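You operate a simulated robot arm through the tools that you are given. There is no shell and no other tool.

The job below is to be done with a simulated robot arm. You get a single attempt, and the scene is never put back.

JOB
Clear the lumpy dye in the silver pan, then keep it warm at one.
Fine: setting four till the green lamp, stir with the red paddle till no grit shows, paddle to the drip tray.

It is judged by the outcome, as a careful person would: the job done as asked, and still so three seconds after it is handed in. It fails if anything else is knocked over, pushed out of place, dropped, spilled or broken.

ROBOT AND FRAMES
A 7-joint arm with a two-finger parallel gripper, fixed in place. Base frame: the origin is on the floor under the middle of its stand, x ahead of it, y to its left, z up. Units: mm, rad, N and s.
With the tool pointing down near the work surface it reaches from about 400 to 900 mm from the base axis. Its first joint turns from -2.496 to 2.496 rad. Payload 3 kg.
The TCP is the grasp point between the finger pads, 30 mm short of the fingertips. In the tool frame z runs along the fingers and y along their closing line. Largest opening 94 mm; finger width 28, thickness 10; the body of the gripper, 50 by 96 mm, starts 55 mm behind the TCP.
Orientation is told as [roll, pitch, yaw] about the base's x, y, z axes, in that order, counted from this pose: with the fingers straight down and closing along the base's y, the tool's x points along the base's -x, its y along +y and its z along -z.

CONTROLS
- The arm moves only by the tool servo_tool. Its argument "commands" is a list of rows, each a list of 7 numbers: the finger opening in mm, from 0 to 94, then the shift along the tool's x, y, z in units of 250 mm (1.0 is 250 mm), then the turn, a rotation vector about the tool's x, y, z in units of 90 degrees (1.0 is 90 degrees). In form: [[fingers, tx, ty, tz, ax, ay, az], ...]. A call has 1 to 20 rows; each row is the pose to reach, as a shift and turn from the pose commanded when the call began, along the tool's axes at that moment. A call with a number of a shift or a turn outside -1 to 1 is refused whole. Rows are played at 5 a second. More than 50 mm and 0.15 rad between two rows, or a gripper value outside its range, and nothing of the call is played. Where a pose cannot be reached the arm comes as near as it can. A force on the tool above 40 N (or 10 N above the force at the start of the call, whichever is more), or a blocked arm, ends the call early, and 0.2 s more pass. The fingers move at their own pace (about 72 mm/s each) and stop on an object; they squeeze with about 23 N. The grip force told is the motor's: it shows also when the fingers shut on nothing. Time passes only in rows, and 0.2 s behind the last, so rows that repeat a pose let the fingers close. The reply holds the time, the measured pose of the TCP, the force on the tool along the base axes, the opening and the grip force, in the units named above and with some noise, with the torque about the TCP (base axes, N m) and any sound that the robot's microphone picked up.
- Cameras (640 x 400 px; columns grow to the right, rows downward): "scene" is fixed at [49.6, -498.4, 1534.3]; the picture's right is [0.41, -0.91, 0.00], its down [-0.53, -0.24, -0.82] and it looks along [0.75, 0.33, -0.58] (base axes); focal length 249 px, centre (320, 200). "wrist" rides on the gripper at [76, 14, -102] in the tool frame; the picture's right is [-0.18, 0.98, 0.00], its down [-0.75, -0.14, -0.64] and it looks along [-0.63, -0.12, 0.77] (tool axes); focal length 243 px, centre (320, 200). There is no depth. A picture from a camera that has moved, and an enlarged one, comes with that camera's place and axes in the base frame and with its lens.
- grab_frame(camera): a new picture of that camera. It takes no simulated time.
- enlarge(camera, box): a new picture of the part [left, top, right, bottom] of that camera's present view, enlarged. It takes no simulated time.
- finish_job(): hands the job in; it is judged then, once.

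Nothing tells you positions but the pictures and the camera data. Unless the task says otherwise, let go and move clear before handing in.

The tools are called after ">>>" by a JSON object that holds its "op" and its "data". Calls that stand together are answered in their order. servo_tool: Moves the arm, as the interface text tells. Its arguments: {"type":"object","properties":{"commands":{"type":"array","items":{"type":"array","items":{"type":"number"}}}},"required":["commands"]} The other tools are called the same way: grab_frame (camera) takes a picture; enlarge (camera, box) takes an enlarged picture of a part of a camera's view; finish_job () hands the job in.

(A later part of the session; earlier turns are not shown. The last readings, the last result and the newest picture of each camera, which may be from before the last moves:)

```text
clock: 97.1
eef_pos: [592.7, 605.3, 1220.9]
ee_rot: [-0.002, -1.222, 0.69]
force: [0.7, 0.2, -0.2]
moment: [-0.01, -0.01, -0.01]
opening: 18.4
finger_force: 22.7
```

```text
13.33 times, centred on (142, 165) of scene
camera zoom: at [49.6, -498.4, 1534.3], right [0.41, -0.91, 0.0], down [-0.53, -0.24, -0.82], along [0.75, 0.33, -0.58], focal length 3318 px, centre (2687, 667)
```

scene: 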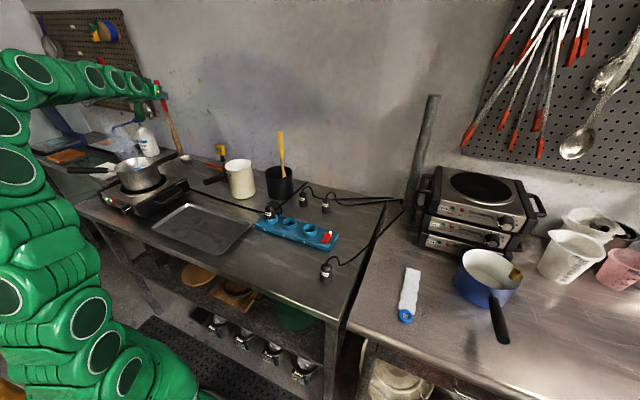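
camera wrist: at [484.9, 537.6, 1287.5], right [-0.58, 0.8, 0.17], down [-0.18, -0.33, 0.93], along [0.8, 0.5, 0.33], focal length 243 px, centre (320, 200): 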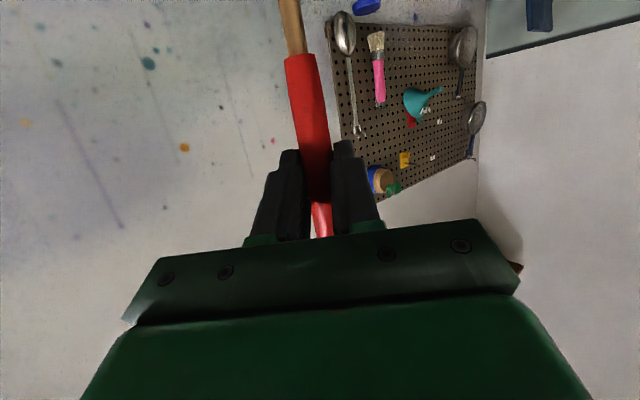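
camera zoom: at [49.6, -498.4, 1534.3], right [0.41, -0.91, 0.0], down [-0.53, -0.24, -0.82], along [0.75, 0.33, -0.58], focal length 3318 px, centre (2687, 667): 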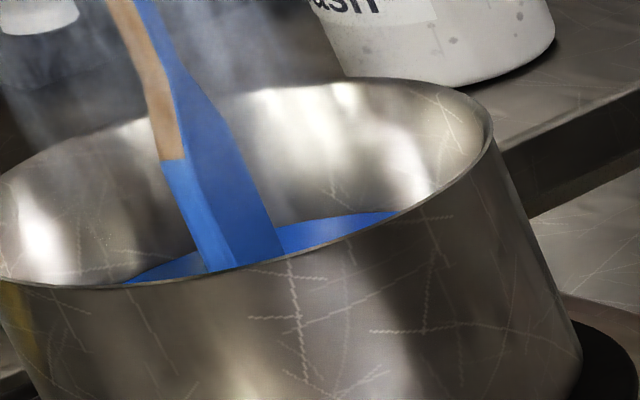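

The dye looks even, though the pan shifted a few millimetres on the wide round, so I'll keep the radius small. Two more small-radius rounds for certainty before lifting out.

>>> {"op": "servo_tool", "data": {"commands": [[8, -0.0204, 0, 0.0564, 0, 0, 0], [8, -0.0408, 0, 0.1129, 0, 0, 0], [8, -0.0353, 0.06, 0.0978, 0, 0, 0], [8, -0.0204, 0.1039, 0.0564, 0, 0, 0], [8, 0, 0.12, 0, 0, 0, 0], [8, 0.0204, 0.1039, -0.0564, 0, 0, 0], [8, 0.0353, 0.06, -0.0978, 0, 0, 0], [8, 0.0408, 0, -0.1129, 0, 0, 0], [8, 0.0353, -0.06, -0.0978, 0, 0, 0], [8, 0.0204, -0.1039, -0.0564, 0, 0, 0], [8, 0, -0.12, 0, 0, 0, 0], [8, -0.0204, -0.1039, 0.0564, 0, 0, 0], [8, -0.0353, -0.06, 0.0978, 0, 0, 0], [8, -0.0408, 0, 0.1129, 0, 0, 0], [8, -0.0353, 0.06, 0.0978, 0, 0, 0], [8, -0.0204, 0.1039, 0.0564, 0, 0, 0], [8, 0, 0.12, 0, 0, 0, 0], [8, 0.0204, 0.1039, -0.0564, 0, 0, 0], [8, 0.0353, 0.06, -0.0978, 0, 0, 0], [8, 0, 0, 0, 0, 0, 0]]}}

>>> {"op": "servo_tool", "data": {"commands": [[8, -0.0204, 0, 0.0564, 0, 0, 0], [8, -0.0408, 0, 0.1129, 0, 0, 0], [8, -0.0353, -0.06, 0.0978, 0, 0, 0], [8, -0.0204, -0.1039, 0.0564, 0, 0, 0], [8, 0, -0.12, 0, 0, 0, 0], [8, 0.0204, -0.1039, -0.0564, 0, 0, 0], [8, 0.0353, -0.06, -0.0978, 0, 0, 0], [8, 0.0408, 0, -0.1129, 0, 0, 0], [8, 0.0353, 0.06, -0.0978, 0, 0, 0], [8, 0.0204, 0.1039, -0.0564, 0, 0, 0], [8, 0, 0.12, 0, 0, 0, 0], [8, -0.0204, 0.1039, 0.0564, 0, 0, 0], [8, -0.0353, 0.06, 0.0978, 0, 0, 0], [8, -0.0408, 0, 0.1129, 0, 0, 0], [8, -0.0353, -0.06, 0.0978, 0, 0, 0], [8, -0.0204, -0.1039, 0.0564, 0, 0, 0], [8, 0, -0.12, 0, 0, 0, 0], [8, 0.0204, -0.1039, -0.0564, 0, 0, 0], [8, 0, -0.05, 0, 0, 0, 0], [8, 0, 0, 0, 0, 0, 0]]}}

>>> {"op": "enlarge", "data": {"camera": "scene", "box": [90, 130, 190, 215]}}

```text
clock: 101.3
eef_pos: [590.8, 608.3, 1219.6]
ee_rot: [-0.006, -1.221, 0.69]
force: [-0.3, -0.1, 0.0]
moment: [-0.01, 0.0, 0.0]
opening: 18.5
finger_force: 22.6
```

```text
clock: 105.5
eef_pos: [592.1, 607.6, 1220.8]
ee_rot: [-0.004, -1.223, 0.69]
force: [0.1, -0.1, 0.4]
moment: [-0.01, 0.02, -0.01]
opening: 18.5
finger_force: 22.7
```

```text
4.71 times, centred on (140, 172) of scene
camera zoom: at [49.6, -498.4, 1534.3], right [0.41, -0.91, 0.0], down [-0.53, -0.24, -0.82], along [0.75, 0.33, -0.58], focal length 1171 px, centre (1167, 329)
```

zoom: 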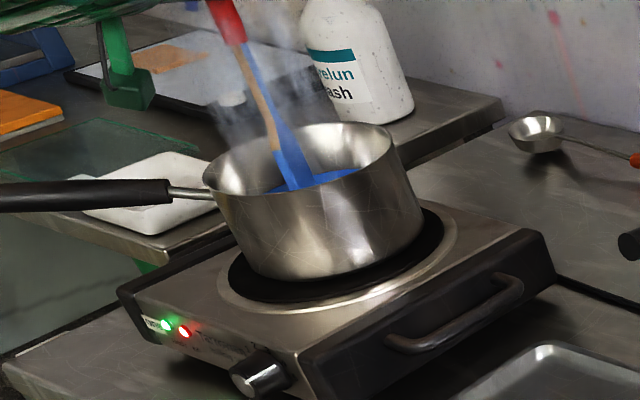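

The pan has stayed put through these rounds. Lifting the paddle straight up and letting it drip over the pan for a couple of seconds.

>>> {"op": "servo_tool", "data": {"commands": [[8, -0.0903, 0, -0.0326, 0, 0, 0], [8, -0.1806, 0, -0.0653, 0, 0, 0], [8, -0.2708, 0, -0.0979, 0, 0, 0], [8, -0.3611, 0, -0.1306, 0, 0, 0], [8, -0.4514, 0, -0.1632, 0, 0, 0], [8, -0.4514, 0, -0.1632, 0, 0, 0], [8, -0.4514, 0, -0.1632, 0, 0, 0], [8, -0.4514, 0, -0.1632, 0, 0, 0], [8, -0.4514, 0, -0.1632, 0, 0, 0], [8, -0.4514, 0, -0.1632, 0, 0, 0], [8, -0.4514, 0, -0.1632, 0, 0, 0], [8, -0.4514, 0, -0.1632, 0, 0, 0], [8, -0.4514, 0, -0.1632, 0, 0, 0], [8, -0.4514, 0, -0.1632, 0, 0, 0], [8, -0.4514, 0, -0.1632, 0, 0, 0]]}}

>>> {"op": "enlarge", "data": {"camera": "scene", "box": [70, 80, 230, 215]}}

>>> {"op": "enlarge", "data": {"camera": "scene", "box": [120, 150, 165, 180]}}

```text
clock: 108.7
eef_pos: [587.4, 608.4, 1341.9]
ee_rot: [-0.002, -1.224, 0.692]
force: [0.3, 0.2, -0.5]
moment: [0.0, -0.01, 0.02]
opening: 18.4
finger_force: 23.3
```

```text
2.96 times, centred on (150, 148) of scene
camera zoom: at [49.6, -498.4, 1534.3], right [0.41, -0.91, 0.0], down [-0.53, -0.24, -0.82], along [0.75, 0.33, -0.58], focal length 737 px, centre (824, 356)
```

zoom: 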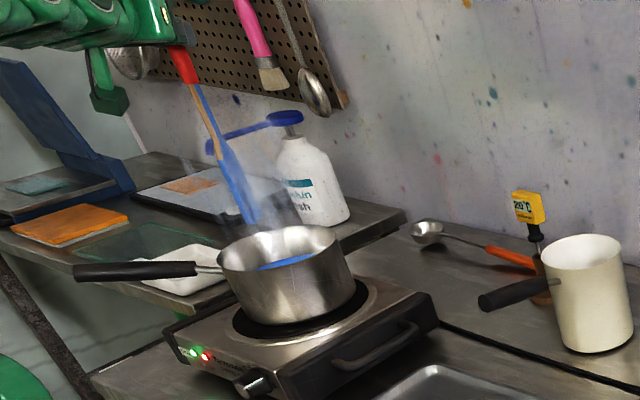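

```text
13.33 times, centred on (142, 165) of scene
camera zoom: at [49.6, -498.4, 1534.3], right [0.41, -0.91, 0.0], down [-0.53, -0.24, -0.82], along [0.75, 0.33, -0.58], focal length 3318 px, centre (2687, 667)
```

zoom: 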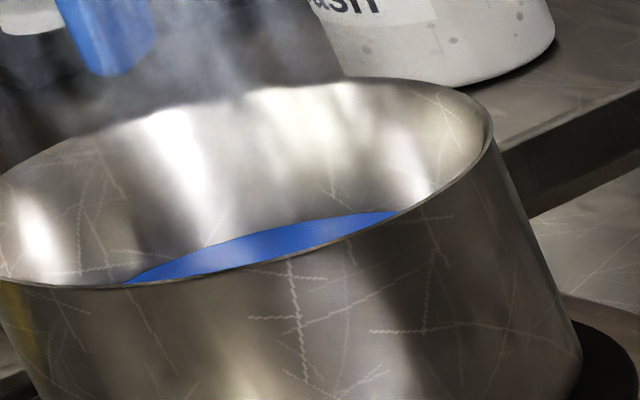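

The visible dye is smooth, deep blue and grit-free, and the paddle has dripped off over the pan. The drip tray spans about x 420–640, y 80–375, so I'll carry the paddle upright across to it, keeping it high until clear of the pan.

>>> {"op": "servo_tool", "data": {"commands": [[8, 0.0284, -0.1386, -0.0786, 0, 0, 0], [8, 0.0568, -0.2771, -0.1571, 0, 0, 0], [8, 0.0852, -0.4157, -0.2357, 0, 0, 0], [8, 0.1136, -0.5542, -0.3142, 0, 0, 0], [8, 0.142, -0.6928, -0.3928, 0, 0, 0], [8, 0.142, -0.6928, -0.3928, 0, 0, 0]]}}

>>> {"op": "grab_frame", "data": {"camera": "scene"}}

```text
clock: 110.1
eef_pos: [624.0, 404.5, 1339.9]
ee_rot: [-0.005, -1.223, 0.693]
force: [0.7, -0.7, 0.1]
moment: [0.02, 0.01, -0.02]
opening: 18.4
finger_force: 22.7
```

```text
taken
```

scene: 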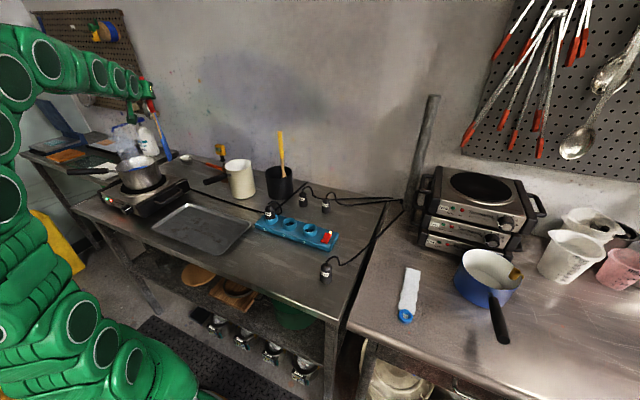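

>>> {"op": "servo_tool", "data": {"commands": [[8, 0.107, -0.0411, -0.0019, -0.0293, 0, -0.0106], [8, 0.214, -0.0822, -0.0038, -0.0585, 0, -0.0212], [8, 0.321, -0.1234, -0.0057, -0.0878, 0, -0.0317], [8, 0.428, -0.1645, -0.0076, -0.117, 0, -0.0423], [8, 0.535, -0.2056, -0.0095, -0.1463, 0, -0.0529], [8, 0.535, -0.2056, -0.0095, -0.1463, 0, -0.0529]]}}

>>> {"op": "grab_frame", "data": {"camera": "scene"}}

>>> {"op": "enlarge", "data": {"camera": "scene", "box": [100, 90, 260, 270]}}

```text
clock: 111.5
eef_pos: [614.4, 337.8, 1216.5]
ee_rot: [-0.002, -1.224, 0.935]
force: [-0.6, -0.5, -0.4]
moment: [0.0, -0.02, 0.0]
opening: 18.3
finger_force: 23.0
```

```text
taken
```

scene: 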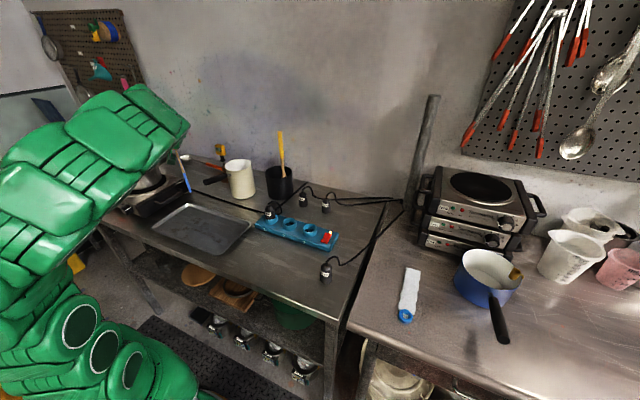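

```text
2.22 times, centred on (180, 180) of scene
camera zoom: at [49.6, -498.4, 1534.3], right [0.41, -0.91, 0.0], down [-0.53, -0.24, -0.82], along [0.75, 0.33, -0.58], focal length 553 px, centre (631, 244)
```

zoom: 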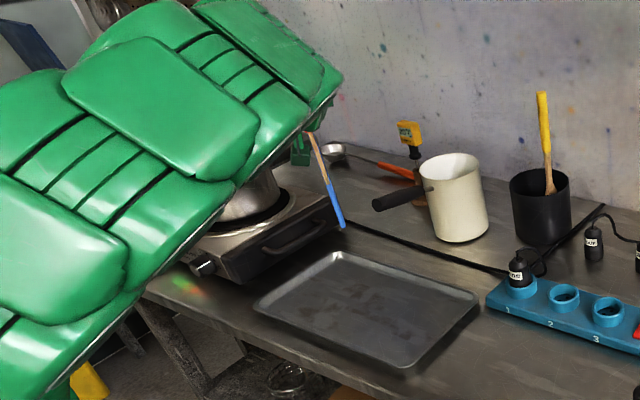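

The arm reaches over the tray with the paddle upright, its tip at about (614, 345, 965). I want a sharper measurement of the tray before laying it down.

>>> {"op": "enlarge", "data": {"camera": "scene", "box": [145, 195, 265, 265]}}

```text
5.33 times, centred on (205, 230) of scene
camera zoom: at [49.6, -498.4, 1534.3], right [0.41, -0.91, 0.0], down [-0.53, -0.24, -0.82], along [0.75, 0.33, -0.58], focal length 1327 px, centre (933, 40)
```

zoom: 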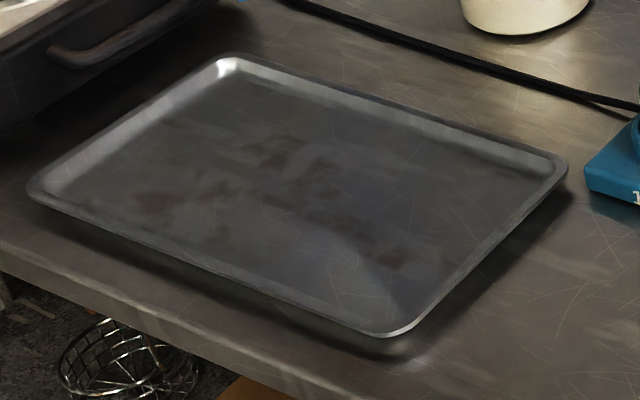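

The tray measures about x 432–614, y 44–380, so the 304 mm paddle fits along its length with the handle to the left. I'll tip the paddle from upright towards flat in stages, beginning here over the tray.

>>> {"op": "servo_tool", "data": {"commands": [[8, 0.0306, 0.0167, -0.0258, 0, 0.07, 0], [8, 0.0612, 0.0334, -0.0517, 0, 0.14, 0], [8, 0.0918, 0.0501, -0.0775, 0, 0.21, 0], [8, 0.1224, 0.0668, -0.1033, 0, 0.28, 0], [8, 0.1224, 0.0668, -0.1033, 0, 0.28, 0]]}}

>>> {"op": "enlarge", "data": {"camera": "scene", "box": [80, 90, 280, 270]}}

>>> {"op": "grab_frame", "data": {"camera": "wrist"}}

```text
clock: 112.7
eef_pos: [580.8, 319.2, 1194.1]
ee_rot: [0.0, -0.782, 0.932]
force: [-0.1, -0.3, -0.3]
moment: [0.0, -0.02, 0.04]
opening: 18.5
finger_force: 22.9
```

```text
2.22 times, centred on (180, 180) of scene
camera zoom: at [49.6, -498.4, 1534.3], right [0.41, -0.91, 0.0], down [-0.53, -0.24, -0.82], along [0.75, 0.33, -0.58], focal length 553 px, centre (631, 244)
```

zoom: 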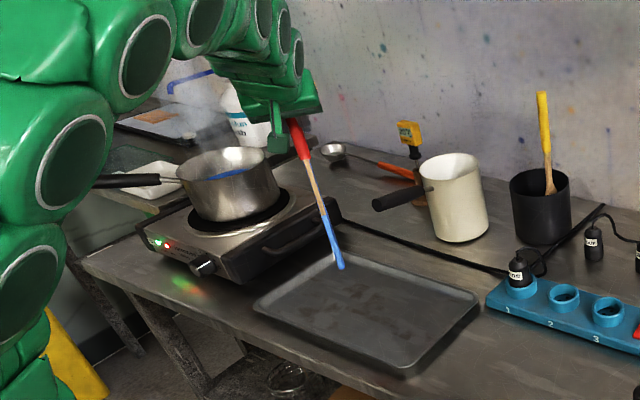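

```text
taken
camera wrist: at [494.6, 226.4, 1213.3], right [-0.71, 0.69, 0.13], down [0.16, -0.02, 0.99], along [0.68, 0.72, -0.1], focal length 243 px, centre (320, 200)
```

wrist: 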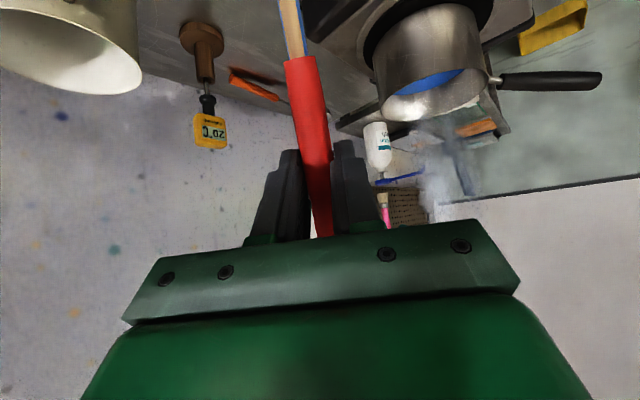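

>>> {"op": "enlarge", "data": {"camera": "wrist", "box": [360, 0, 500, 130]}}

```text
3.08 times, centred on (430, 65) of wrist
camera zoom: at [494.6, 226.4, 1213.3], right [-0.71, 0.69, 0.13], down [0.16, -0.02, 0.99], along [0.68, 0.72, -0.1], focal length 746 px, centre (-18, 615)
```

zoom: 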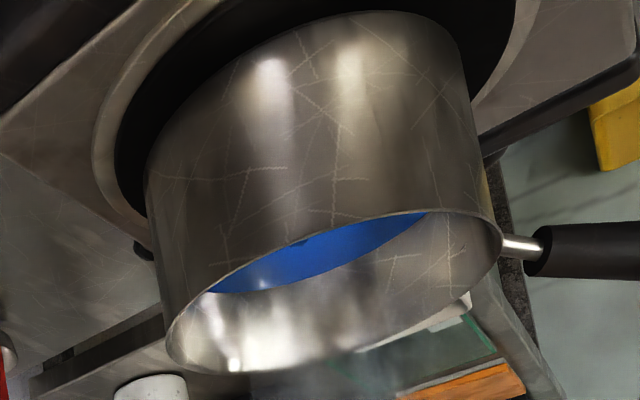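

>>> {"op": "enlarge", "data": {"camera": "wrist", "box": [395, 60, 465, 100]}}

```text
9.14 times, centred on (430, 80) of wrist
camera zoom: at [494.6, 226.4, 1213.3], right [-0.71, 0.69, 0.13], down [0.16, -0.02, 0.99], along [0.68, 0.72, -0.1], focal length 2218 px, centre (-686, 1297)
```

zoom: 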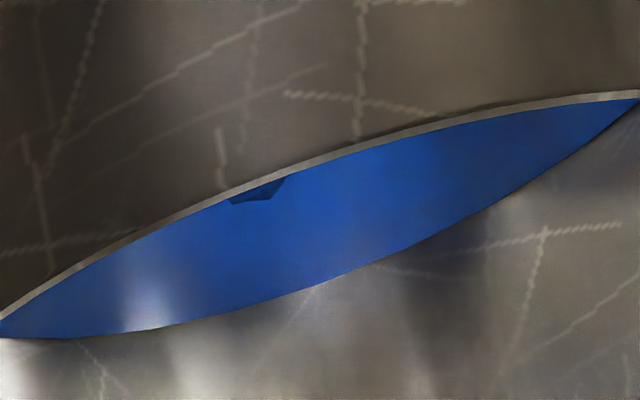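

The wrist view shows one dark lump still at the dye surface, at about (617, 645), so the grit isn't gone and the paddle must go back. First I'll measure the pan more exactly so I can sweep nearer its wall without pushing it.

>>> {"op": "enlarge", "data": {"camera": "scene", "box": [100, 145, 200, 215]}}

>>> {"op": "enlarge", "data": {"camera": "wrist", "box": [320, 0, 500, 130]}}

```text
5.71 times, centred on (150, 180) of scene
camera zoom: at [49.6, -498.4, 1534.3], right [0.41, -0.91, 0.0], down [-0.53, -0.24, -0.82], along [0.75, 0.33, -0.58], focal length 1422 px, centre (1291, 314)
```

zoom: 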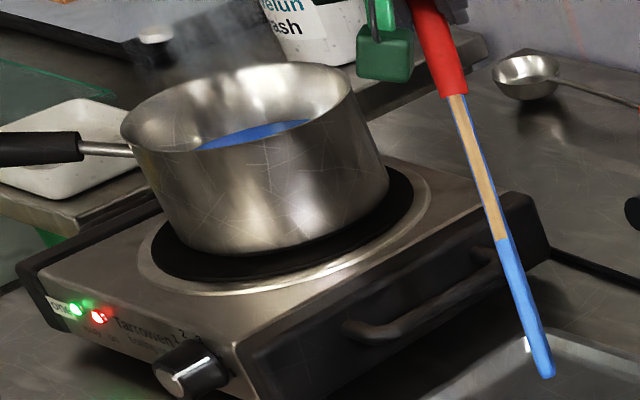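

```text
3.08 times, centred on (410, 65) of wrist
camera zoom: at [494.6, 226.4, 1213.3], right [-0.71, 0.69, 0.13], down [0.16, -0.02, 0.99], along [0.68, 0.72, -0.1], focal length 746 px, centre (43, 615)
```

zoom: 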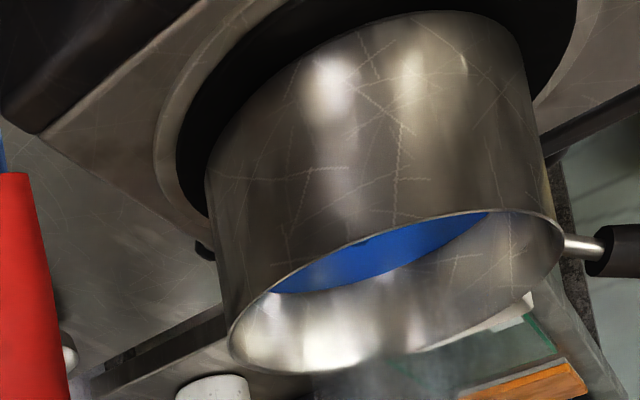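

The pan centre measures about (599, 614), with a radius near 87 mm. Retracing the path: paddle upright again, up, and back over the pan.

>>> {"op": "servo_tool", "data": {"commands": [[8, -0.0401, -0.0166, 0.0089, 0, -0.07, 0], [8, -0.0803, -0.0332, 0.0177, 0, -0.14, 0], [8, -0.1204, -0.0498, 0.0266, 0, -0.21, 0], [8, -0.1605, -0.0664, 0.0354, 0, -0.28, 0], [8, -0.1605, -0.0664, 0.0354, 0, -0.28, 0]]}}

>>> {"op": "servo_tool", "data": {"commands": [[8, -0.13, 0.02, -0.03, 0.0293, 0, 0.0106], [8, -0.24, 0.04, -0.05, 0.0585, 0, 0.0212], [8, -0.34, 0.06, -0.04, 0.0878, 0, 0.0317], [8, -0.45, 0.095, 0.01, 0.117, 0, 0.0423], [8, -0.544, 0.127, 0.0577, 0.1463, 0, 0.0529], [8, -0.544, 0.127, 0.0577, 0.1463, 0, 0.0529]]}}

```text
clock: 113.9
eef_pos: [615.5, 337.6, 1216.5]
ee_rot: [-0.004, -1.225, 0.936]
force: [-0.2, -0.4, -0.7]
moment: [0.01, -0.01, 0.01]
opening: 18.6
finger_force: 23.2
```

```text
clock: 115.3
eef_pos: [626.3, 403.8, 1340.2]
ee_rot: [0.0, -1.223, 0.688]
force: [-0.4, 0.3, 0.4]
moment: [-0.02, 0.03, -0.02]
opening: 18.8
finger_force: 22.2
```

>>> {"op": "servo_tool", "data": {"commands": [[8, -0.0286, 0.1413, 0.0792, 0, 0, 0], [8, -0.0572, 0.2825, 0.1583, 0, 0, 0], [8, -0.0858, 0.4238, 0.2375, 0, 0, 0], [8, -0.1144, 0.565, 0.3166, 0, 0, 0], [8, -0.143, 0.7063, 0.3958, 0, 0, 0], [8, -0.143, 0.7063, 0.3958, 0, 0, 0]]}}

>>> {"op": "enlarge", "data": {"camera": "scene", "box": [90, 125, 190, 205]}}

```text
clock: 116.7
eef_pos: [593.6, 605.1, 1344.9]
ee_rot: [-0.001, -1.223, 0.688]
force: [-0.5, 1.0, -0.7]
moment: [0.03, -0.02, 0.01]
opening: 18.5
finger_force: 22.9
```

```text
5.00 times, centred on (140, 165) of scene
camera zoom: at [49.6, -498.4, 1534.3], right [0.41, -0.91, 0.0], down [-0.53, -0.24, -0.82], along [0.75, 0.33, -0.58], focal length 1244 px, centre (1220, 375)
```

zoom: 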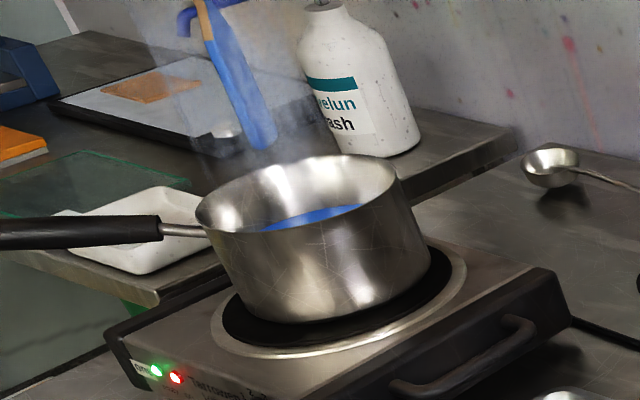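

The paddle is back over the pan's centre. Lowering it into the dye again.

>>> {"op": "servo_tool", "data": {"commands": [[8, 0.0933, 0, 0.0337, 0, 0, 0], [8, 0.1866, 0, 0.0675, 0, 0, 0], [8, 0.28, 0, 0.1012, 0, 0, 0], [8, 0.3733, 0, 0.135, 0, 0, 0], [8, 0.4665, 0, 0.1687, 0, 0, 0], [8, 0.4665, 0, 0.1687, 0, 0, 0]]}}

>>> {"op": "servo_tool", "data": {"commands": [[8, -0.0238, 0, 0.0658, 0, 0, 0], [8, -0.0517, 0, 0.143, 0, 0, 0], [8, -0.0448, 0.076, 0.1238, 0, 0, 0], [8, -0.0258, 0.1316, 0.0715, 0, 0, 0], [8, 0, 0.152, 0, 0, 0, 0], [8, 0.0258, 0.1316, -0.0715, 0, 0, 0], [8, 0.0448, 0.076, -0.1238, 0, 0, 0], [8, 0.0517, 0, -0.143, 0, 0, 0], [8, 0.0448, -0.076, -0.1238, 0, 0, 0], [8, 0.0258, -0.1316, -0.0715, 0, 0, 0], [8, 0, -0.152, 0, 0, 0, 0], [8, -0.0258, -0.1316, 0.0715, 0, 0, 0], [8, -0.0448, -0.076, 0.1238, 0, 0, 0], [8, -0.0517, 0, 0.143, 0, 0, 0], [8, -0.0448, 0.076, 0.1238, 0, 0, 0], [8, -0.0258, 0.1316, 0.0715, 0, 0, 0], [8, 0, 0.152, 0, 0, 0, 0], [8, 0.0258, 0.1316, -0.0715, 0, 0, 0], [8, 0.0448, 0.076, -0.1238, 0, 0, 0], [8, 0.01, 0, -0.03, 0, 0, 0]]}}

>>> {"op": "enlarge", "data": {"camera": "scene", "box": [90, 125, 190, 205]}}

```text
clock: 118.1
eef_pos: [594.3, 606.4, 1216.8]
ee_rot: [0.0, -1.225, 0.691]
force: [0.1, 0.4, -0.3]
moment: [0.01, 0.0, 0.03]
opening: 18.5
finger_force: 23.0
```

```text
clock: 122.3
eef_pos: [588.9, 599.7, 1217.4]
ee_rot: [-0.005, -1.224, 0.69]
force: [-0.4, -0.5, -1.4]
moment: [0.0, -0.02, -0.02]
opening: 18.5
finger_force: 23.4
```

```text
5.00 times, centred on (140, 165) of scene
camera zoom: at [49.6, -498.4, 1534.3], right [0.41, -0.91, 0.0], down [-0.53, -0.24, -0.82], along [0.75, 0.33, -0.58], focal length 1244 px, centre (1220, 375)
```

zoom: 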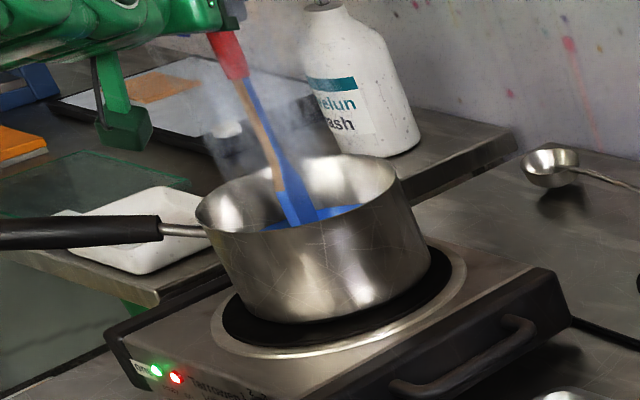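

The pan is stable at this radius. Continuing with somewhat brisker circles at 40 mm, re-centred on the pan.

>>> {"op": "servo_tool", "data": {"commands": [[8, -0.037, 0, 0.105, 0, 0, 0], [8, -0.0644, 0, 0.1805, 0, 0, 0], [8, -0.0485, 0.1131, 0.1364, 0, 0, 0], [8, -0.01, 0.16, 0.03, 0, 0, 0], [8, 0.0285, 0.1131, -0.0764, 0, 0, 0], [8, 0.0444, 0, -0.1205, 0, 0, 0], [8, 0.0285, -0.1131, -0.0764, 0, 0, 0], [8, -0.01, -0.16, 0.03, 0, 0, 0], [8, -0.0485, -0.1131, 0.1364, 0, 0, 0], [8, -0.0644, 0, 0.1805, 0, 0, 0], [8, -0.0485, 0.1131, 0.1364, 0, 0, 0], [8, -0.01, 0.16, 0.03, 0, 0, 0], [8, 0.0285, 0.1131, -0.0764, 0, 0, 0], [8, 0.0444, 0, -0.1205, 0, 0, 0], [8, 0.0285, -0.1131, -0.0764, 0, 0, 0], [8, -0.01, -0.16, 0.03, 0, 0, 0], [8, -0.0485, -0.1131, 0.1364, 0, 0, 0], [8, -0.0644, 0, 0.1805, 0, 0, 0], [8, -0.0485, 0.1131, 0.1364, 0, 0, 0], [8, -0.01, 0, 0.03, 0, 0, 0]]}}

>>> {"op": "enlarge", "data": {"camera": "scene", "box": [90, 125, 190, 205]}}

```text
clock: 126.5
eef_pos: [595.2, 605.6, 1215.7]
ee_rot: [-0.006, -1.22, 0.692]
force: [-1.0, 0.9, 0.8]
moment: [0.0, 0.03, -0.02]
opening: 18.4
finger_force: 22.9
```

```text
5.00 times, centred on (140, 165) of scene
camera zoom: at [49.6, -498.4, 1534.3], right [0.41, -0.91, 0.0], down [-0.53, -0.24, -0.82], along [0.75, 0.33, -0.58], focal length 1244 px, centre (1220, 375)
```

zoom: 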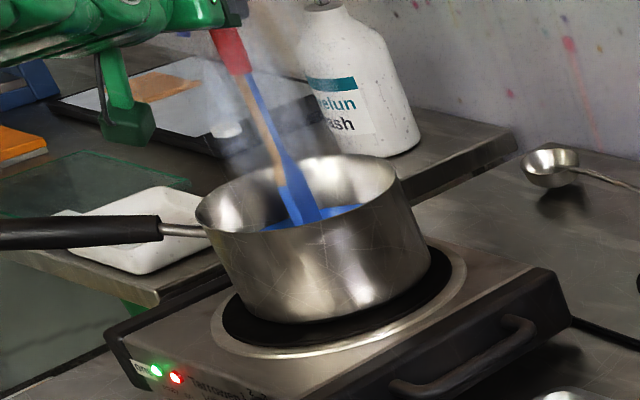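

>>> {"op": "servo_tool", "data": {"commands": [[8, -0.0272, 0, 0.0753, 0, 0, 0], [8, -0.0544, 0, 0.1505, 0, 0, 0], [8, -0.0385, 0.1131, 0.1064, 0, 0, 0], [8, 0, 0.16, 0, 0, 0, 0], [8, 0.0385, 0.1131, -0.1064, 0, 0, 0], [8, 0.0544, 0, -0.1505, 0, 0, 0], [8, 0.0385, -0.1131, -0.1064, 0, 0, 0], [8, 0, -0.16, 0, 0, 0, 0], [8, -0.0385, -0.1131, 0.1064, 0, 0, 0], [8, -0.0544, 0, 0.1505, 0, 0, 0], [8, -0.0385, 0.1131, 0.1064, 0, 0, 0], [8, 0, 0.16, 0, 0, 0, 0], [8, 0.0385, 0.1131, -0.1064, 0, 0, 0], [8, 0.0544, 0, -0.1505, 0, 0, 0], [8, 0.0385, -0.1131, -0.1064, 0, 0, 0], [8, 0, -0.16, 0, 0, 0, 0], [8, -0.0385, -0.1131, 0.1064, 0, 0, 0], [8, -0.0544, 0, 0.1505, 0, 0, 0], [8, -0.0385, 0.1131, 0.1064, 0, 0, 0], [8, 0, 0, 0, 0, 0, 0]]}}

>>> {"op": "servo_tool", "data": {"commands": [[8, -0.0272, 0, 0.0753, 0, 0, 0], [8, -0.0544, 0, 0.1505, 0, 0, 0], [8, -0.0385, -0.1131, 0.1064, 0, 0, 0], [8, 0, -0.16, 0, 0, 0, 0], [8, 0.0385, -0.1131, -0.1064, 0, 0, 0], [8, 0.0544, 0, -0.1505, 0, 0, 0], [8, 0.0385, 0.1131, -0.1064, 0, 0, 0], [8, 0, 0.16, 0, 0, 0, 0], [8, -0.0385, 0.1131, 0.1064, 0, 0, 0], [8, -0.0544, 0, 0.1505, 0, 0, 0], [8, -0.0385, -0.1131, 0.1064, 0, 0, 0], [8, 0, -0.16, 0, 0, 0, 0], [8, 0.0385, -0.1131, -0.1064, 0, 0, 0], [8, 0.0544, 0, -0.1505, 0, 0, 0], [8, 0.0385, 0.1131, -0.1064, 0, 0, 0], [8, 0, 0.16, 0, 0, 0, 0], [8, -0.0385, 0.1131, 0.1064, 0, 0, 0], [8, -0.0544, 0, 0.1505, 0, 0, 0], [8, -0.0385, -0.1131, 0.1064, 0, 0, 0], [8, 0, 0, 0, 0, 0, 0]]}}

>>> {"op": "enlarge", "data": {"camera": "scene", "box": [90, 125, 190, 205]}}

```text
clock: 130.7
eef_pos: [596.3, 608.2, 1213.9]
ee_rot: [-0.006, -1.222, 0.69]
force: [0.2, 0.0, -0.7]
moment: [-0.02, 0.03, 0.02]
opening: 18.6
finger_force: 23.3
```

```text
clock: 134.9
eef_pos: [595.5, 607.9, 1216.1]
ee_rot: [-0.005, -1.222, 0.69]
force: [-0.5, 0.1, -0.3]
moment: [0.02, 0.0, -0.04]
opening: 18.6
finger_force: 23.2
```

```text
5.00 times, centred on (140, 165) of scene
camera zoom: at [49.6, -498.4, 1534.3], right [0.41, -0.91, 0.0], down [-0.53, -0.24, -0.82], along [0.75, 0.33, -0.58], focal length 1244 px, centre (1220, 375)
```

zoom: 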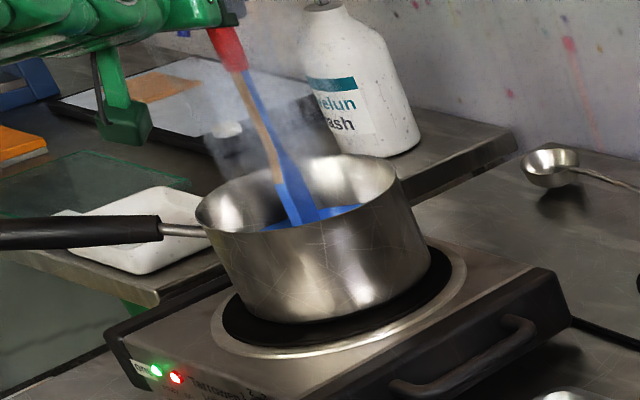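

Lifting out once more with a drip pause, then I'll check the dye from a higher viewpoint over the tray.

>>> {"op": "servo_tool", "data": {"commands": [[8, -0.0903, 0, -0.0326, 0, 0, 0], [8, -0.1806, 0, -0.0653, 0, 0, 0], [8, -0.2708, 0, -0.0979, 0, 0, 0], [8, -0.3611, 0, -0.1306, 0, 0, 0], [8, -0.47, 0, -0.17, 0, 0, 0], [8, -0.47, 0, -0.17, 0, 0, 0], [8, -0.47, 0, -0.17, 0, 0, 0], [8, -0.47, 0, -0.17, 0, 0, 0], [8, -0.47, 0, -0.17, 0, 0, 0], [8, -0.47, 0, -0.17, 0, 0, 0], [8, -0.47, 0, -0.17, 0, 0, 0], [8, -0.47, 0, -0.17, 0, 0, 0], [8, -0.47, 0, -0.17, 0, 0, 0], [8, -0.47, 0, -0.17, 0, 0, 0]]}}

>>> {"op": "servo_tool", "data": {"commands": [[8, 0.0284, -0.1386, -0.0786, 0, 0, 0], [8, 0.0568, -0.2771, -0.1571, 0, 0, 0], [8, 0.0852, -0.4157, -0.2357, 0, 0, 0], [8, 0.1136, -0.5542, -0.3142, 0, 0, 0], [8, 0.142, -0.6928, -0.3928, 0, 0, 0], [8, 0.165, -0.83, -0.44, 0, 0, 0], [8, 0.165, -0.83, -0.44, 0, 0, 0]]}}

```text
clock: 137.9
eef_pos: [596.8, 604.5, 1342.4]
ee_rot: [-0.002, -1.221, 0.689]
force: [0.4, -0.2, -0.4]
moment: [0.02, 0.01, -0.03]
opening: 18.8
finger_force: 23.6
```

```text
clock: 139.5
eef_pos: [637.0, 370.5, 1341.2]
ee_rot: [-0.005, -1.224, 0.69]
force: [0.2, -0.2, 0.2]
moment: [0.02, 0.03, 0.01]
opening: 18.5
finger_force: 23.5
```

>>> {"op": "servo_tool", "data": {"commands": [[8, 0, 0, 0, 0, 0.07, 0], [8, 0, 0, 0, 0, 0.14, 0], [8, 0, 0, 0, 0, 0.21, 0], [8, 0, 0, 0, 0, 0.28, 0], [8, 0, 0, 0, 0, 0.35, 0], [8, 0, 0, 0, 0, 0.42, 0], [8, 0, 0, 0, 0, 0.42, 0]]}}

>>> {"op": "grab_frame", "data": {"camera": "wrist"}}

```text
clock: 141.1
eef_pos: [636.3, 372.0, 1340.6]
ee_rot: [0.001, -0.562, 0.688]
force: [-0.5, 0.5, -0.2]
moment: [-0.02, -0.01, 0.0]
opening: 18.7
finger_force: 22.8
```

```text
taken
camera wrist: at [534.8, 307.8, 1385.7], right [-0.5, 0.86, 0.1], down [0.32, 0.08, 0.95], along [0.8, 0.51, -0.31], focal length 243 px, centre (320, 200)
```

wrist: 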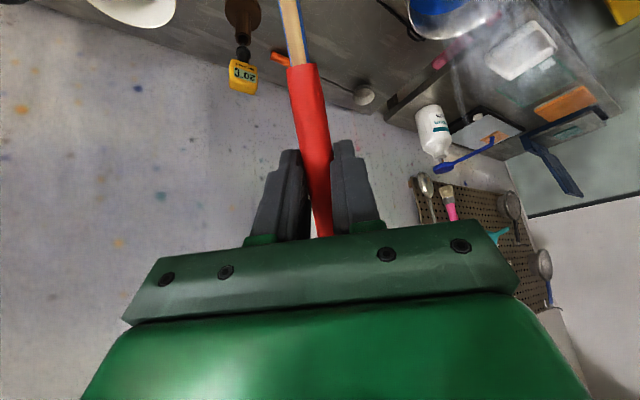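

>>> {"op": "servo_tool", "data": {"commands": [[8, 0, 0, 0, 0, 0.06, 0], [8, 0, 0, 0, 0, 0.12, 0], [8, 0, 0, 0, 0, 0.18, 0], [8, 0, 0, 0, 0, 0.18, 0]]}}

>>> {"op": "grab_frame", "data": {"camera": "wrist"}}

>>> {"op": "enlarge", "data": {"camera": "wrist", "box": [360, 0, 500, 90]}}

```text
clock: 142.1
eef_pos: [634.7, 372.2, 1341.9]
ee_rot: [-0.002, -0.283, 0.688]
force: [-0.3, -0.6, -0.8]
moment: [0.03, -0.03, 0.03]
opening: 18.4
finger_force: 22.9
```

```text
taken
camera wrist: at [548.6, 318.7, 1417.9], right [-0.49, 0.87, 0.05], down [0.51, 0.24, 0.83], along [0.71, 0.43, -0.56], focal length 243 px, centre (320, 200)
```

wrist: 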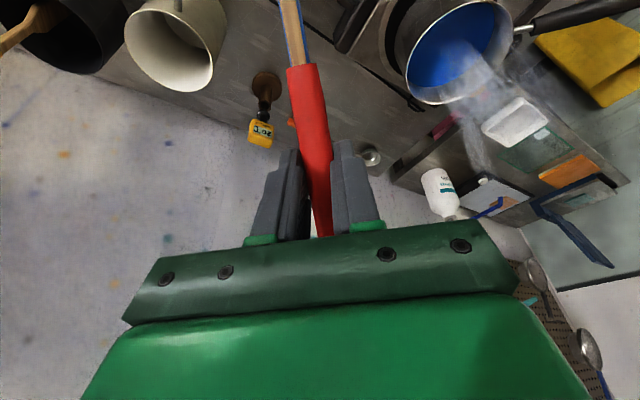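

```text
4.44 times, centred on (430, 45) of wrist
camera zoom: at [548.6, 318.7, 1417.9], right [-0.49, 0.87, 0.05], down [0.51, 0.24, 0.83], along [0.71, 0.43, -0.56], focal length 1078 px, centre (-169, 889)
```

zoom: 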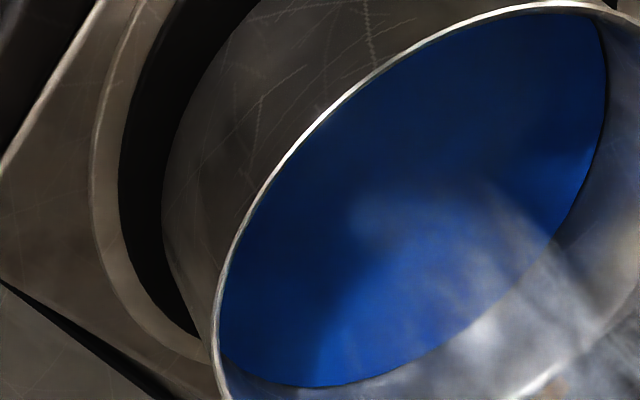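

The dye now shows as an even deep blue over nearly the whole surface. I'll double-check the parts through the steam and near the rim.

>>> {"op": "enlarge", "data": {"camera": "wrist", "box": [400, 0, 470, 60]}}

>>> {"op": "enlarge", "data": {"camera": "wrist", "box": [440, 0, 530, 60]}}

>>> {"op": "enlarge", "data": {"camera": "wrist", "box": [395, 40, 475, 110]}}

```text
6.67 times, centred on (435, 30) of wrist
camera zoom: at [548.6, 318.7, 1417.9], right [-0.49, 0.87, 0.05], down [0.51, 0.24, 0.83], along [0.71, 0.43, -0.56], focal length 1618 px, centre (-447, 1333)
```

zoom: 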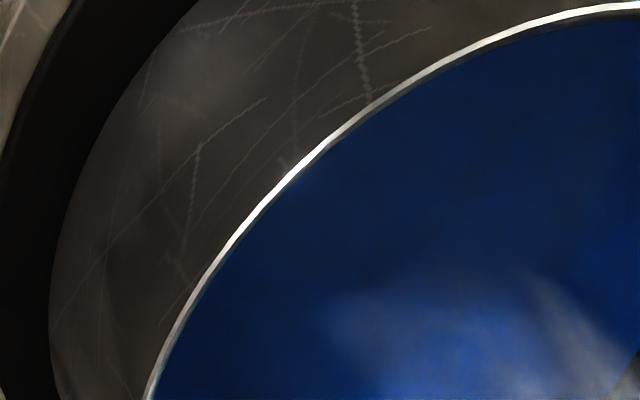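

```text
6.67 times, centred on (485, 30) of wrist
camera zoom: at [548.6, 318.7, 1417.9], right [-0.49, 0.87, 0.05], down [0.51, 0.24, 0.83], along [0.71, 0.43, -0.56], focal length 1618 px, centre (-780, 1333)
```

zoom: 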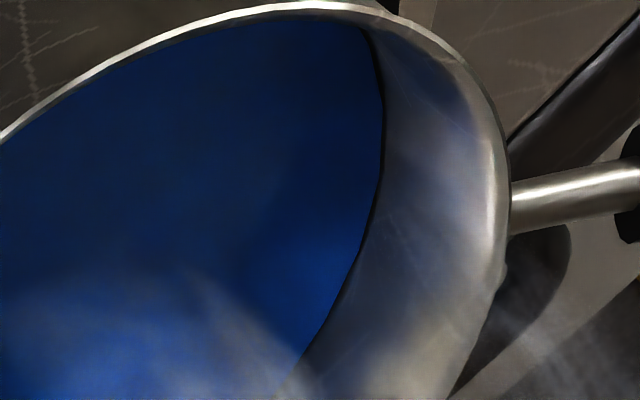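

```text
5.71 times, centred on (435, 75) of wrist
camera zoom: at [548.6, 318.7, 1417.9], right [-0.49, 0.87, 0.05], down [0.51, 0.24, 0.83], along [0.71, 0.43, -0.56], focal length 1386 px, centre (-337, 914)
```

zoom: 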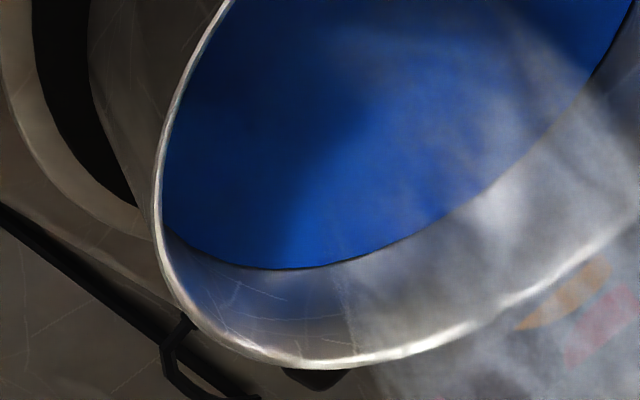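

The wide dye surface shows no grit at all. Now I'll lay the paddle down: swing it to lie along the tray with the handle to the left, lowering in stages.

>>> {"op": "servo_tool", "data": {"commands": [[8, 0.1054, -0.0008, 0.086, -0.0221, 0, -0.076], [8, 0.2108, -0.0016, 0.172, -0.0442, 0, -0.1519], [8, 0.3162, -0.0024, 0.258, -0.0662, 0, -0.2279], [8, 0.4216, -0.0032, 0.344, -0.0883, 0, -0.3038], [8, 0.527, -0.004, 0.43, -0.1104, 0, -0.3798], [8, 0.527, -0.004, 0.43, -0.1104, 0, -0.3798]]}}

>>> {"op": "grab_frame", "data": {"camera": "scene"}}

```text
clock: 143.5
eef_pos: [561.4, 310.6, 1198.2]
ee_rot: [0.002, -0.281, 1.308]
force: [-0.3, -0.4, 0.1]
moment: [0.03, -0.02, 0.0]
opening: 18.5
finger_force: 22.9
```

```text
taken
```

scene: 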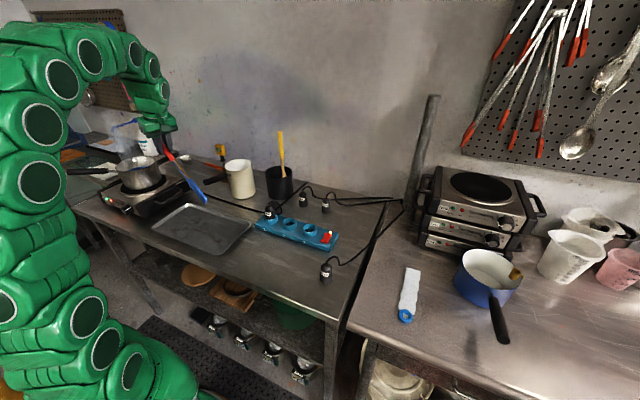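

>>> {"op": "servo_tool", "data": {"commands": [[8, 0.0439, 0.009, 0.1355, 0, 0.0714, 0], [8, 0.0878, 0.0181, 0.271, 0, 0.1428, 0], [8, 0.1318, 0.0271, 0.4066, 0, 0.2142, 0], [8, 0.1757, 0.0362, 0.5421, 0, 0.2856, 0], [8, 0.2196, 0.0452, 0.6776, 0, 0.357, 0], [8, 0.2196, 0.0452, 0.6776, 0, 0.357, 0]]}}

>>> {"op": "enlarge", "data": {"camera": "scene", "box": [100, 110, 270, 270]}}

>>> {"op": "grab_frame", "data": {"camera": "wrist"}}

```text
clock: 144.9
eef_pos: [553.9, 307.8, 1021.7]
ee_rot: [-0.001, 0.281, 1.31]
force: [0.0, 0.0, -0.6]
moment: [0.06, -0.01, -0.02]
opening: 18.3
finger_force: 22.8
```

```text
2.50 times, centred on (185, 190) of scene
camera zoom: at [49.6, -498.4, 1534.3], right [0.41, -0.91, 0.0], down [-0.53, -0.24, -0.82], along [0.75, 0.33, -0.58], focal length 622 px, centre (658, 225)
```

zoom: 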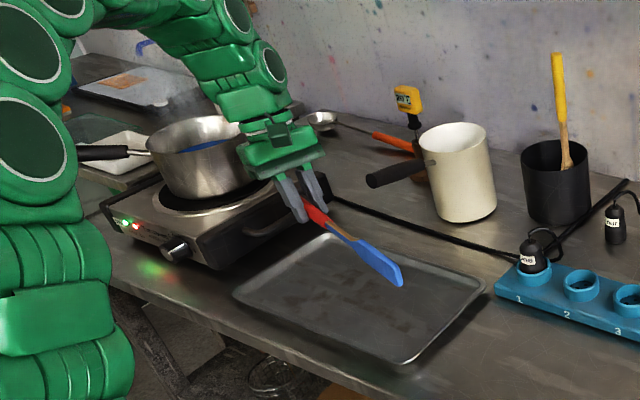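

```text
taken
camera wrist: at [528.0, 268.0, 1141.9], right [-0.9, 0.43, -0.05], down [0.37, 0.83, 0.41], along [0.22, 0.35, -0.91], focal length 243 px, centre (320, 200)
```

wrist: 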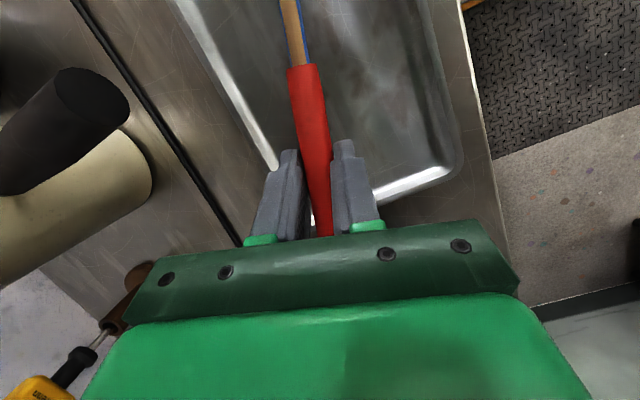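

The paddle hangs nearly level over the tray, inside its outline. Lowering towards the tray floor.

>>> {"op": "servo_tool", "data": {"commands": [[8, -0.0221, 0, 0.0769, 0, 0, 0], [8, -0.0442, 0, 0.1538, 0, 0, 0], [8, -0.0663, 0, 0.2306, 0, 0, 0], [8, -0.0884, 0, 0.3075, 0, 0, 0], [8, -0.0884, 0, 0.3075, 0, 0, 0]]}}

>>> {"op": "enlarge", "data": {"camera": "scene", "box": [130, 150, 270, 270]}}

```text
clock: 146.1
eef_pos: [547.9, 306.5, 943.0]
ee_rot: [0.001, 0.279, 1.308]
force: [0.1, 0.3, 0.3]
moment: [0.03, 0.0, -0.01]
opening: 18.5
finger_force: 22.4
```

```text
3.33 times, centred on (200, 210) of scene
camera zoom: at [49.6, -498.4, 1534.3], right [0.41, -0.91, 0.0], down [-0.53, -0.24, -0.82], along [0.75, 0.33, -0.58], focal length 830 px, centre (720, 167)
```

zoom: 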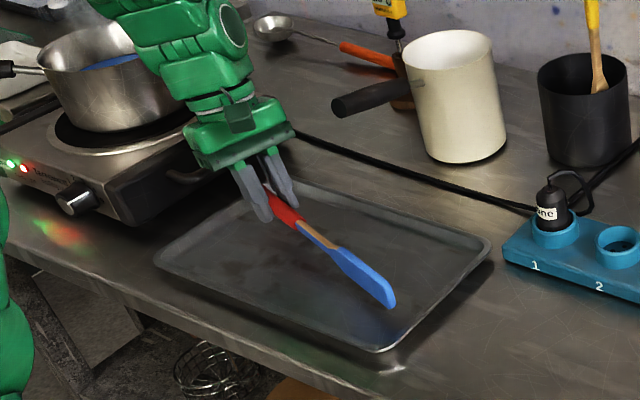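

>>> {"op": "servo_tool", "data": {"commands": [[8, -0.0044, 0, 0.0154, 0, 0, 0], [8, -0.0088, 0, 0.0308, 0, 0, 0], [8, -0.0133, 0, 0.0461, 0, 0, 0], [8, -0.0133, 0, 0.0461, 0, 0, 0]]}}

>>> {"op": "enlarge", "data": {"camera": "scene", "box": [170, 180, 250, 250]}}

```text
clock: 147.1
eef_pos: [549.0, 308.0, 929.4]
ee_rot: [0.001, 0.279, 1.308]
force: [-0.3, -1.4, -0.4]
moment: [0.1, -0.03, 0.03]
opening: 18.6
finger_force: 23.1
```

```text
5.71 times, centred on (210, 215) of scene
camera zoom: at [49.6, -498.4, 1534.3], right [0.41, -0.91, 0.0], down [-0.53, -0.24, -0.82], along [0.75, 0.33, -0.58], focal length 1422 px, centre (949, 114)
```

zoom: 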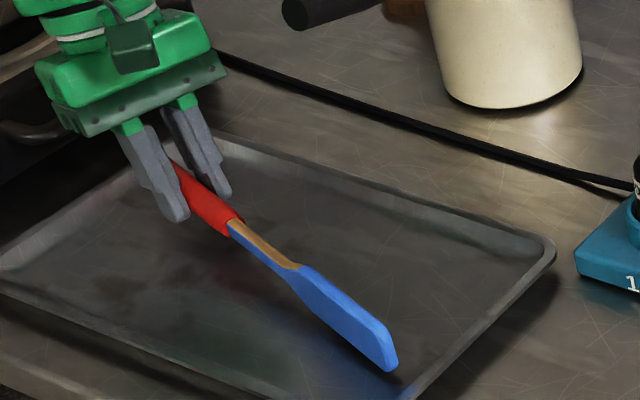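

>>> {"op": "servo_tool", "data": {"commands": [[8, -0.0022, 0, 0.0077, 0, 0, 0], [8, -0.0044, 0, 0.0154, 0, 0, 0], [8, -0.0066, 0, 0.0231, 0, 0, 0], [8, -0.0066, 0, 0.0231, 0, 0, 0]]}}

>>> {"op": "enlarge", "data": {"camera": "scene", "box": [170, 180, 250, 250]}}

>>> {"op": "grab_frame", "data": {"camera": "wrist"}}

```text
clock: 148.1
eef_pos: [549.2, 307.4, 924.0]
ee_rot: [0.0, 0.278, 1.309]
force: [-0.3, 0.8, 0.7]
moment: [-0.28, 0.06, 0.05]
opening: 18.7
finger_force: 23.1
```

```text
5.71 times, centred on (210, 215) of scene
camera zoom: at [49.6, -498.4, 1534.3], right [0.41, -0.91, 0.0], down [-0.53, -0.24, -0.82], along [0.75, 0.33, -0.58], focal length 1422 px, centre (949, 114)
```

zoom: 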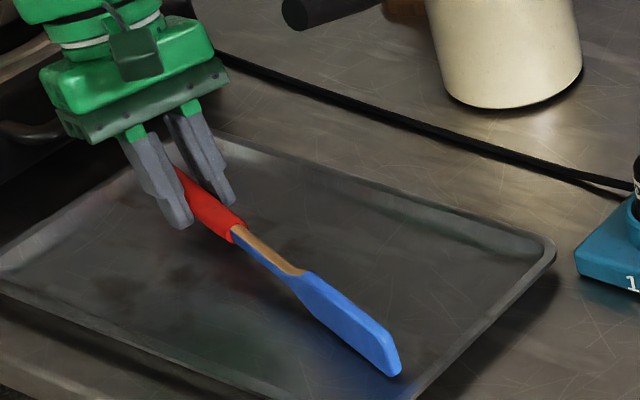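

```text
taken
camera wrist: at [524.7, 267.4, 1043.6], right [-0.9, 0.43, -0.05], down [0.37, 0.83, 0.41], along [0.22, 0.35, -0.91], focal length 243 px, centre (320, 200)
```

wrist: 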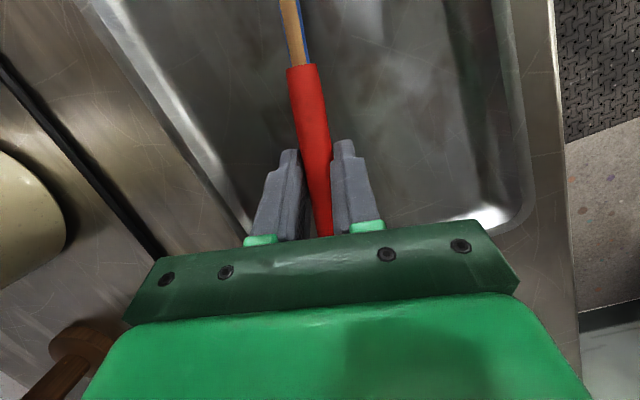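

A small torque shows the blade's tip now rests on the tray floor, with the fingertips just above it. Opening gently to let the handle settle the last couple of centimetres.

>>> {"op": "servo_tool", "data": {"commands": [[20, 0, 0, 0, 0, 0, 0], [22, 0, 0, 0, 0, 0, 0], [25, 0, 0, 0, 0, 0, 0], [32, 0, 0, 0, 0, 0, 0], [40, 0, 0, 0, 0, 0, 0], [40, 0, 0, 0, 0, 0, 0]]}}

>>> {"op": "enlarge", "data": {"camera": "scene", "box": [150, 170, 270, 265]}}

>>> {"op": "grab_frame", "data": {"camera": "wrist"}}

```text
clock: 149.5
eef_pos: [549.7, 306.4, 924.0]
ee_rot: [0.0, 0.28, 1.31]
force: [-0.1, -1.2, -0.4]
moment: [-0.02, 0.03, 0.0]
opening: 40.4
finger_force: 0.1
```

```text
4.21 times, centred on (210, 218) of scene
camera zoom: at [49.6, -498.4, 1534.3], right [0.41, -0.91, 0.0], down [-0.53, -0.24, -0.82], along [0.75, 0.33, -0.58], focal length 1048 px, centre (783, 126)
```

zoom: 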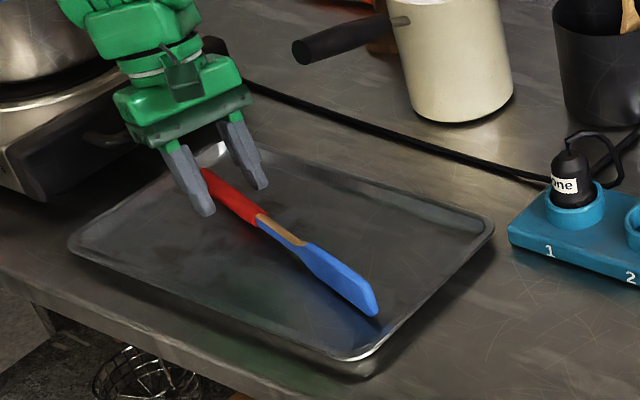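

```text
taken
camera wrist: at [524.7, 267.4, 1043.7], right [-0.9, 0.43, -0.05], down [0.37, 0.83, 0.41], along [0.22, 0.35, -0.91], focal length 243 px, centre (320, 200)
```

wrist: 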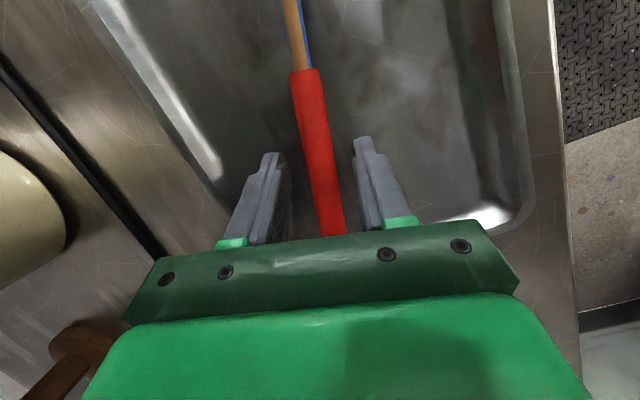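

The paddle lies inside the drip tray and is released. Rising straight up clear of it before going back to the dial.

>>> {"op": "servo_tool", "data": {"commands": [[40, 0.0415, 0, -0.1442, 0, 0, 0], [40, 0.0829, 0, -0.2883, 0, 0, 0], [40, 0.1244, 0, -0.4325, 0, 0, 0], [45, 0.1658, 0, -0.5766, 0, -0.06, 0], [48, 0.1658, 0, -0.5766, 0, -0.12, 0], [48, 0.1658, 0, -0.5766, 0, -0.178, 0], [48, 0.1658, 0, -0.5766, 0, -0.178, 0]]}}

>>> {"op": "enlarge", "data": {"camera": "scene", "box": [90, 140, 270, 265]}}

```text
clock: 151.1
eef_pos: [547.4, 305.9, 1073.0]
ee_rot: [0.002, 0.001, 1.308]
force: [0.2, 0.2, 0.6]
moment: [-0.01, -0.03, 0.03]
opening: 48.1
finger_force: 0.1
```

```text
3.20 times, centred on (180, 202) of scene
camera zoom: at [49.6, -498.4, 1534.3], right [0.41, -0.91, 0.0], down [-0.53, -0.24, -0.82], along [0.75, 0.33, -0.58], focal length 796 px, centre (768, 192)
```

zoom: 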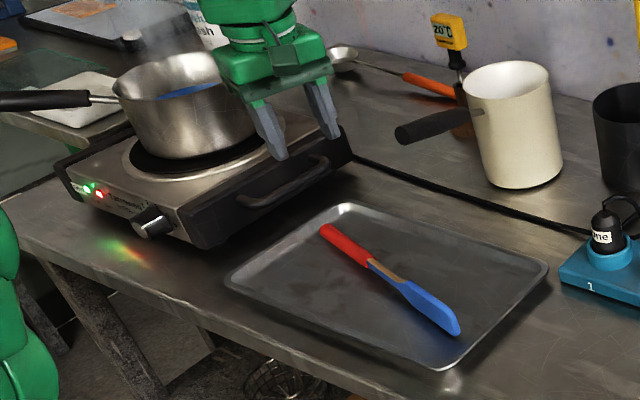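

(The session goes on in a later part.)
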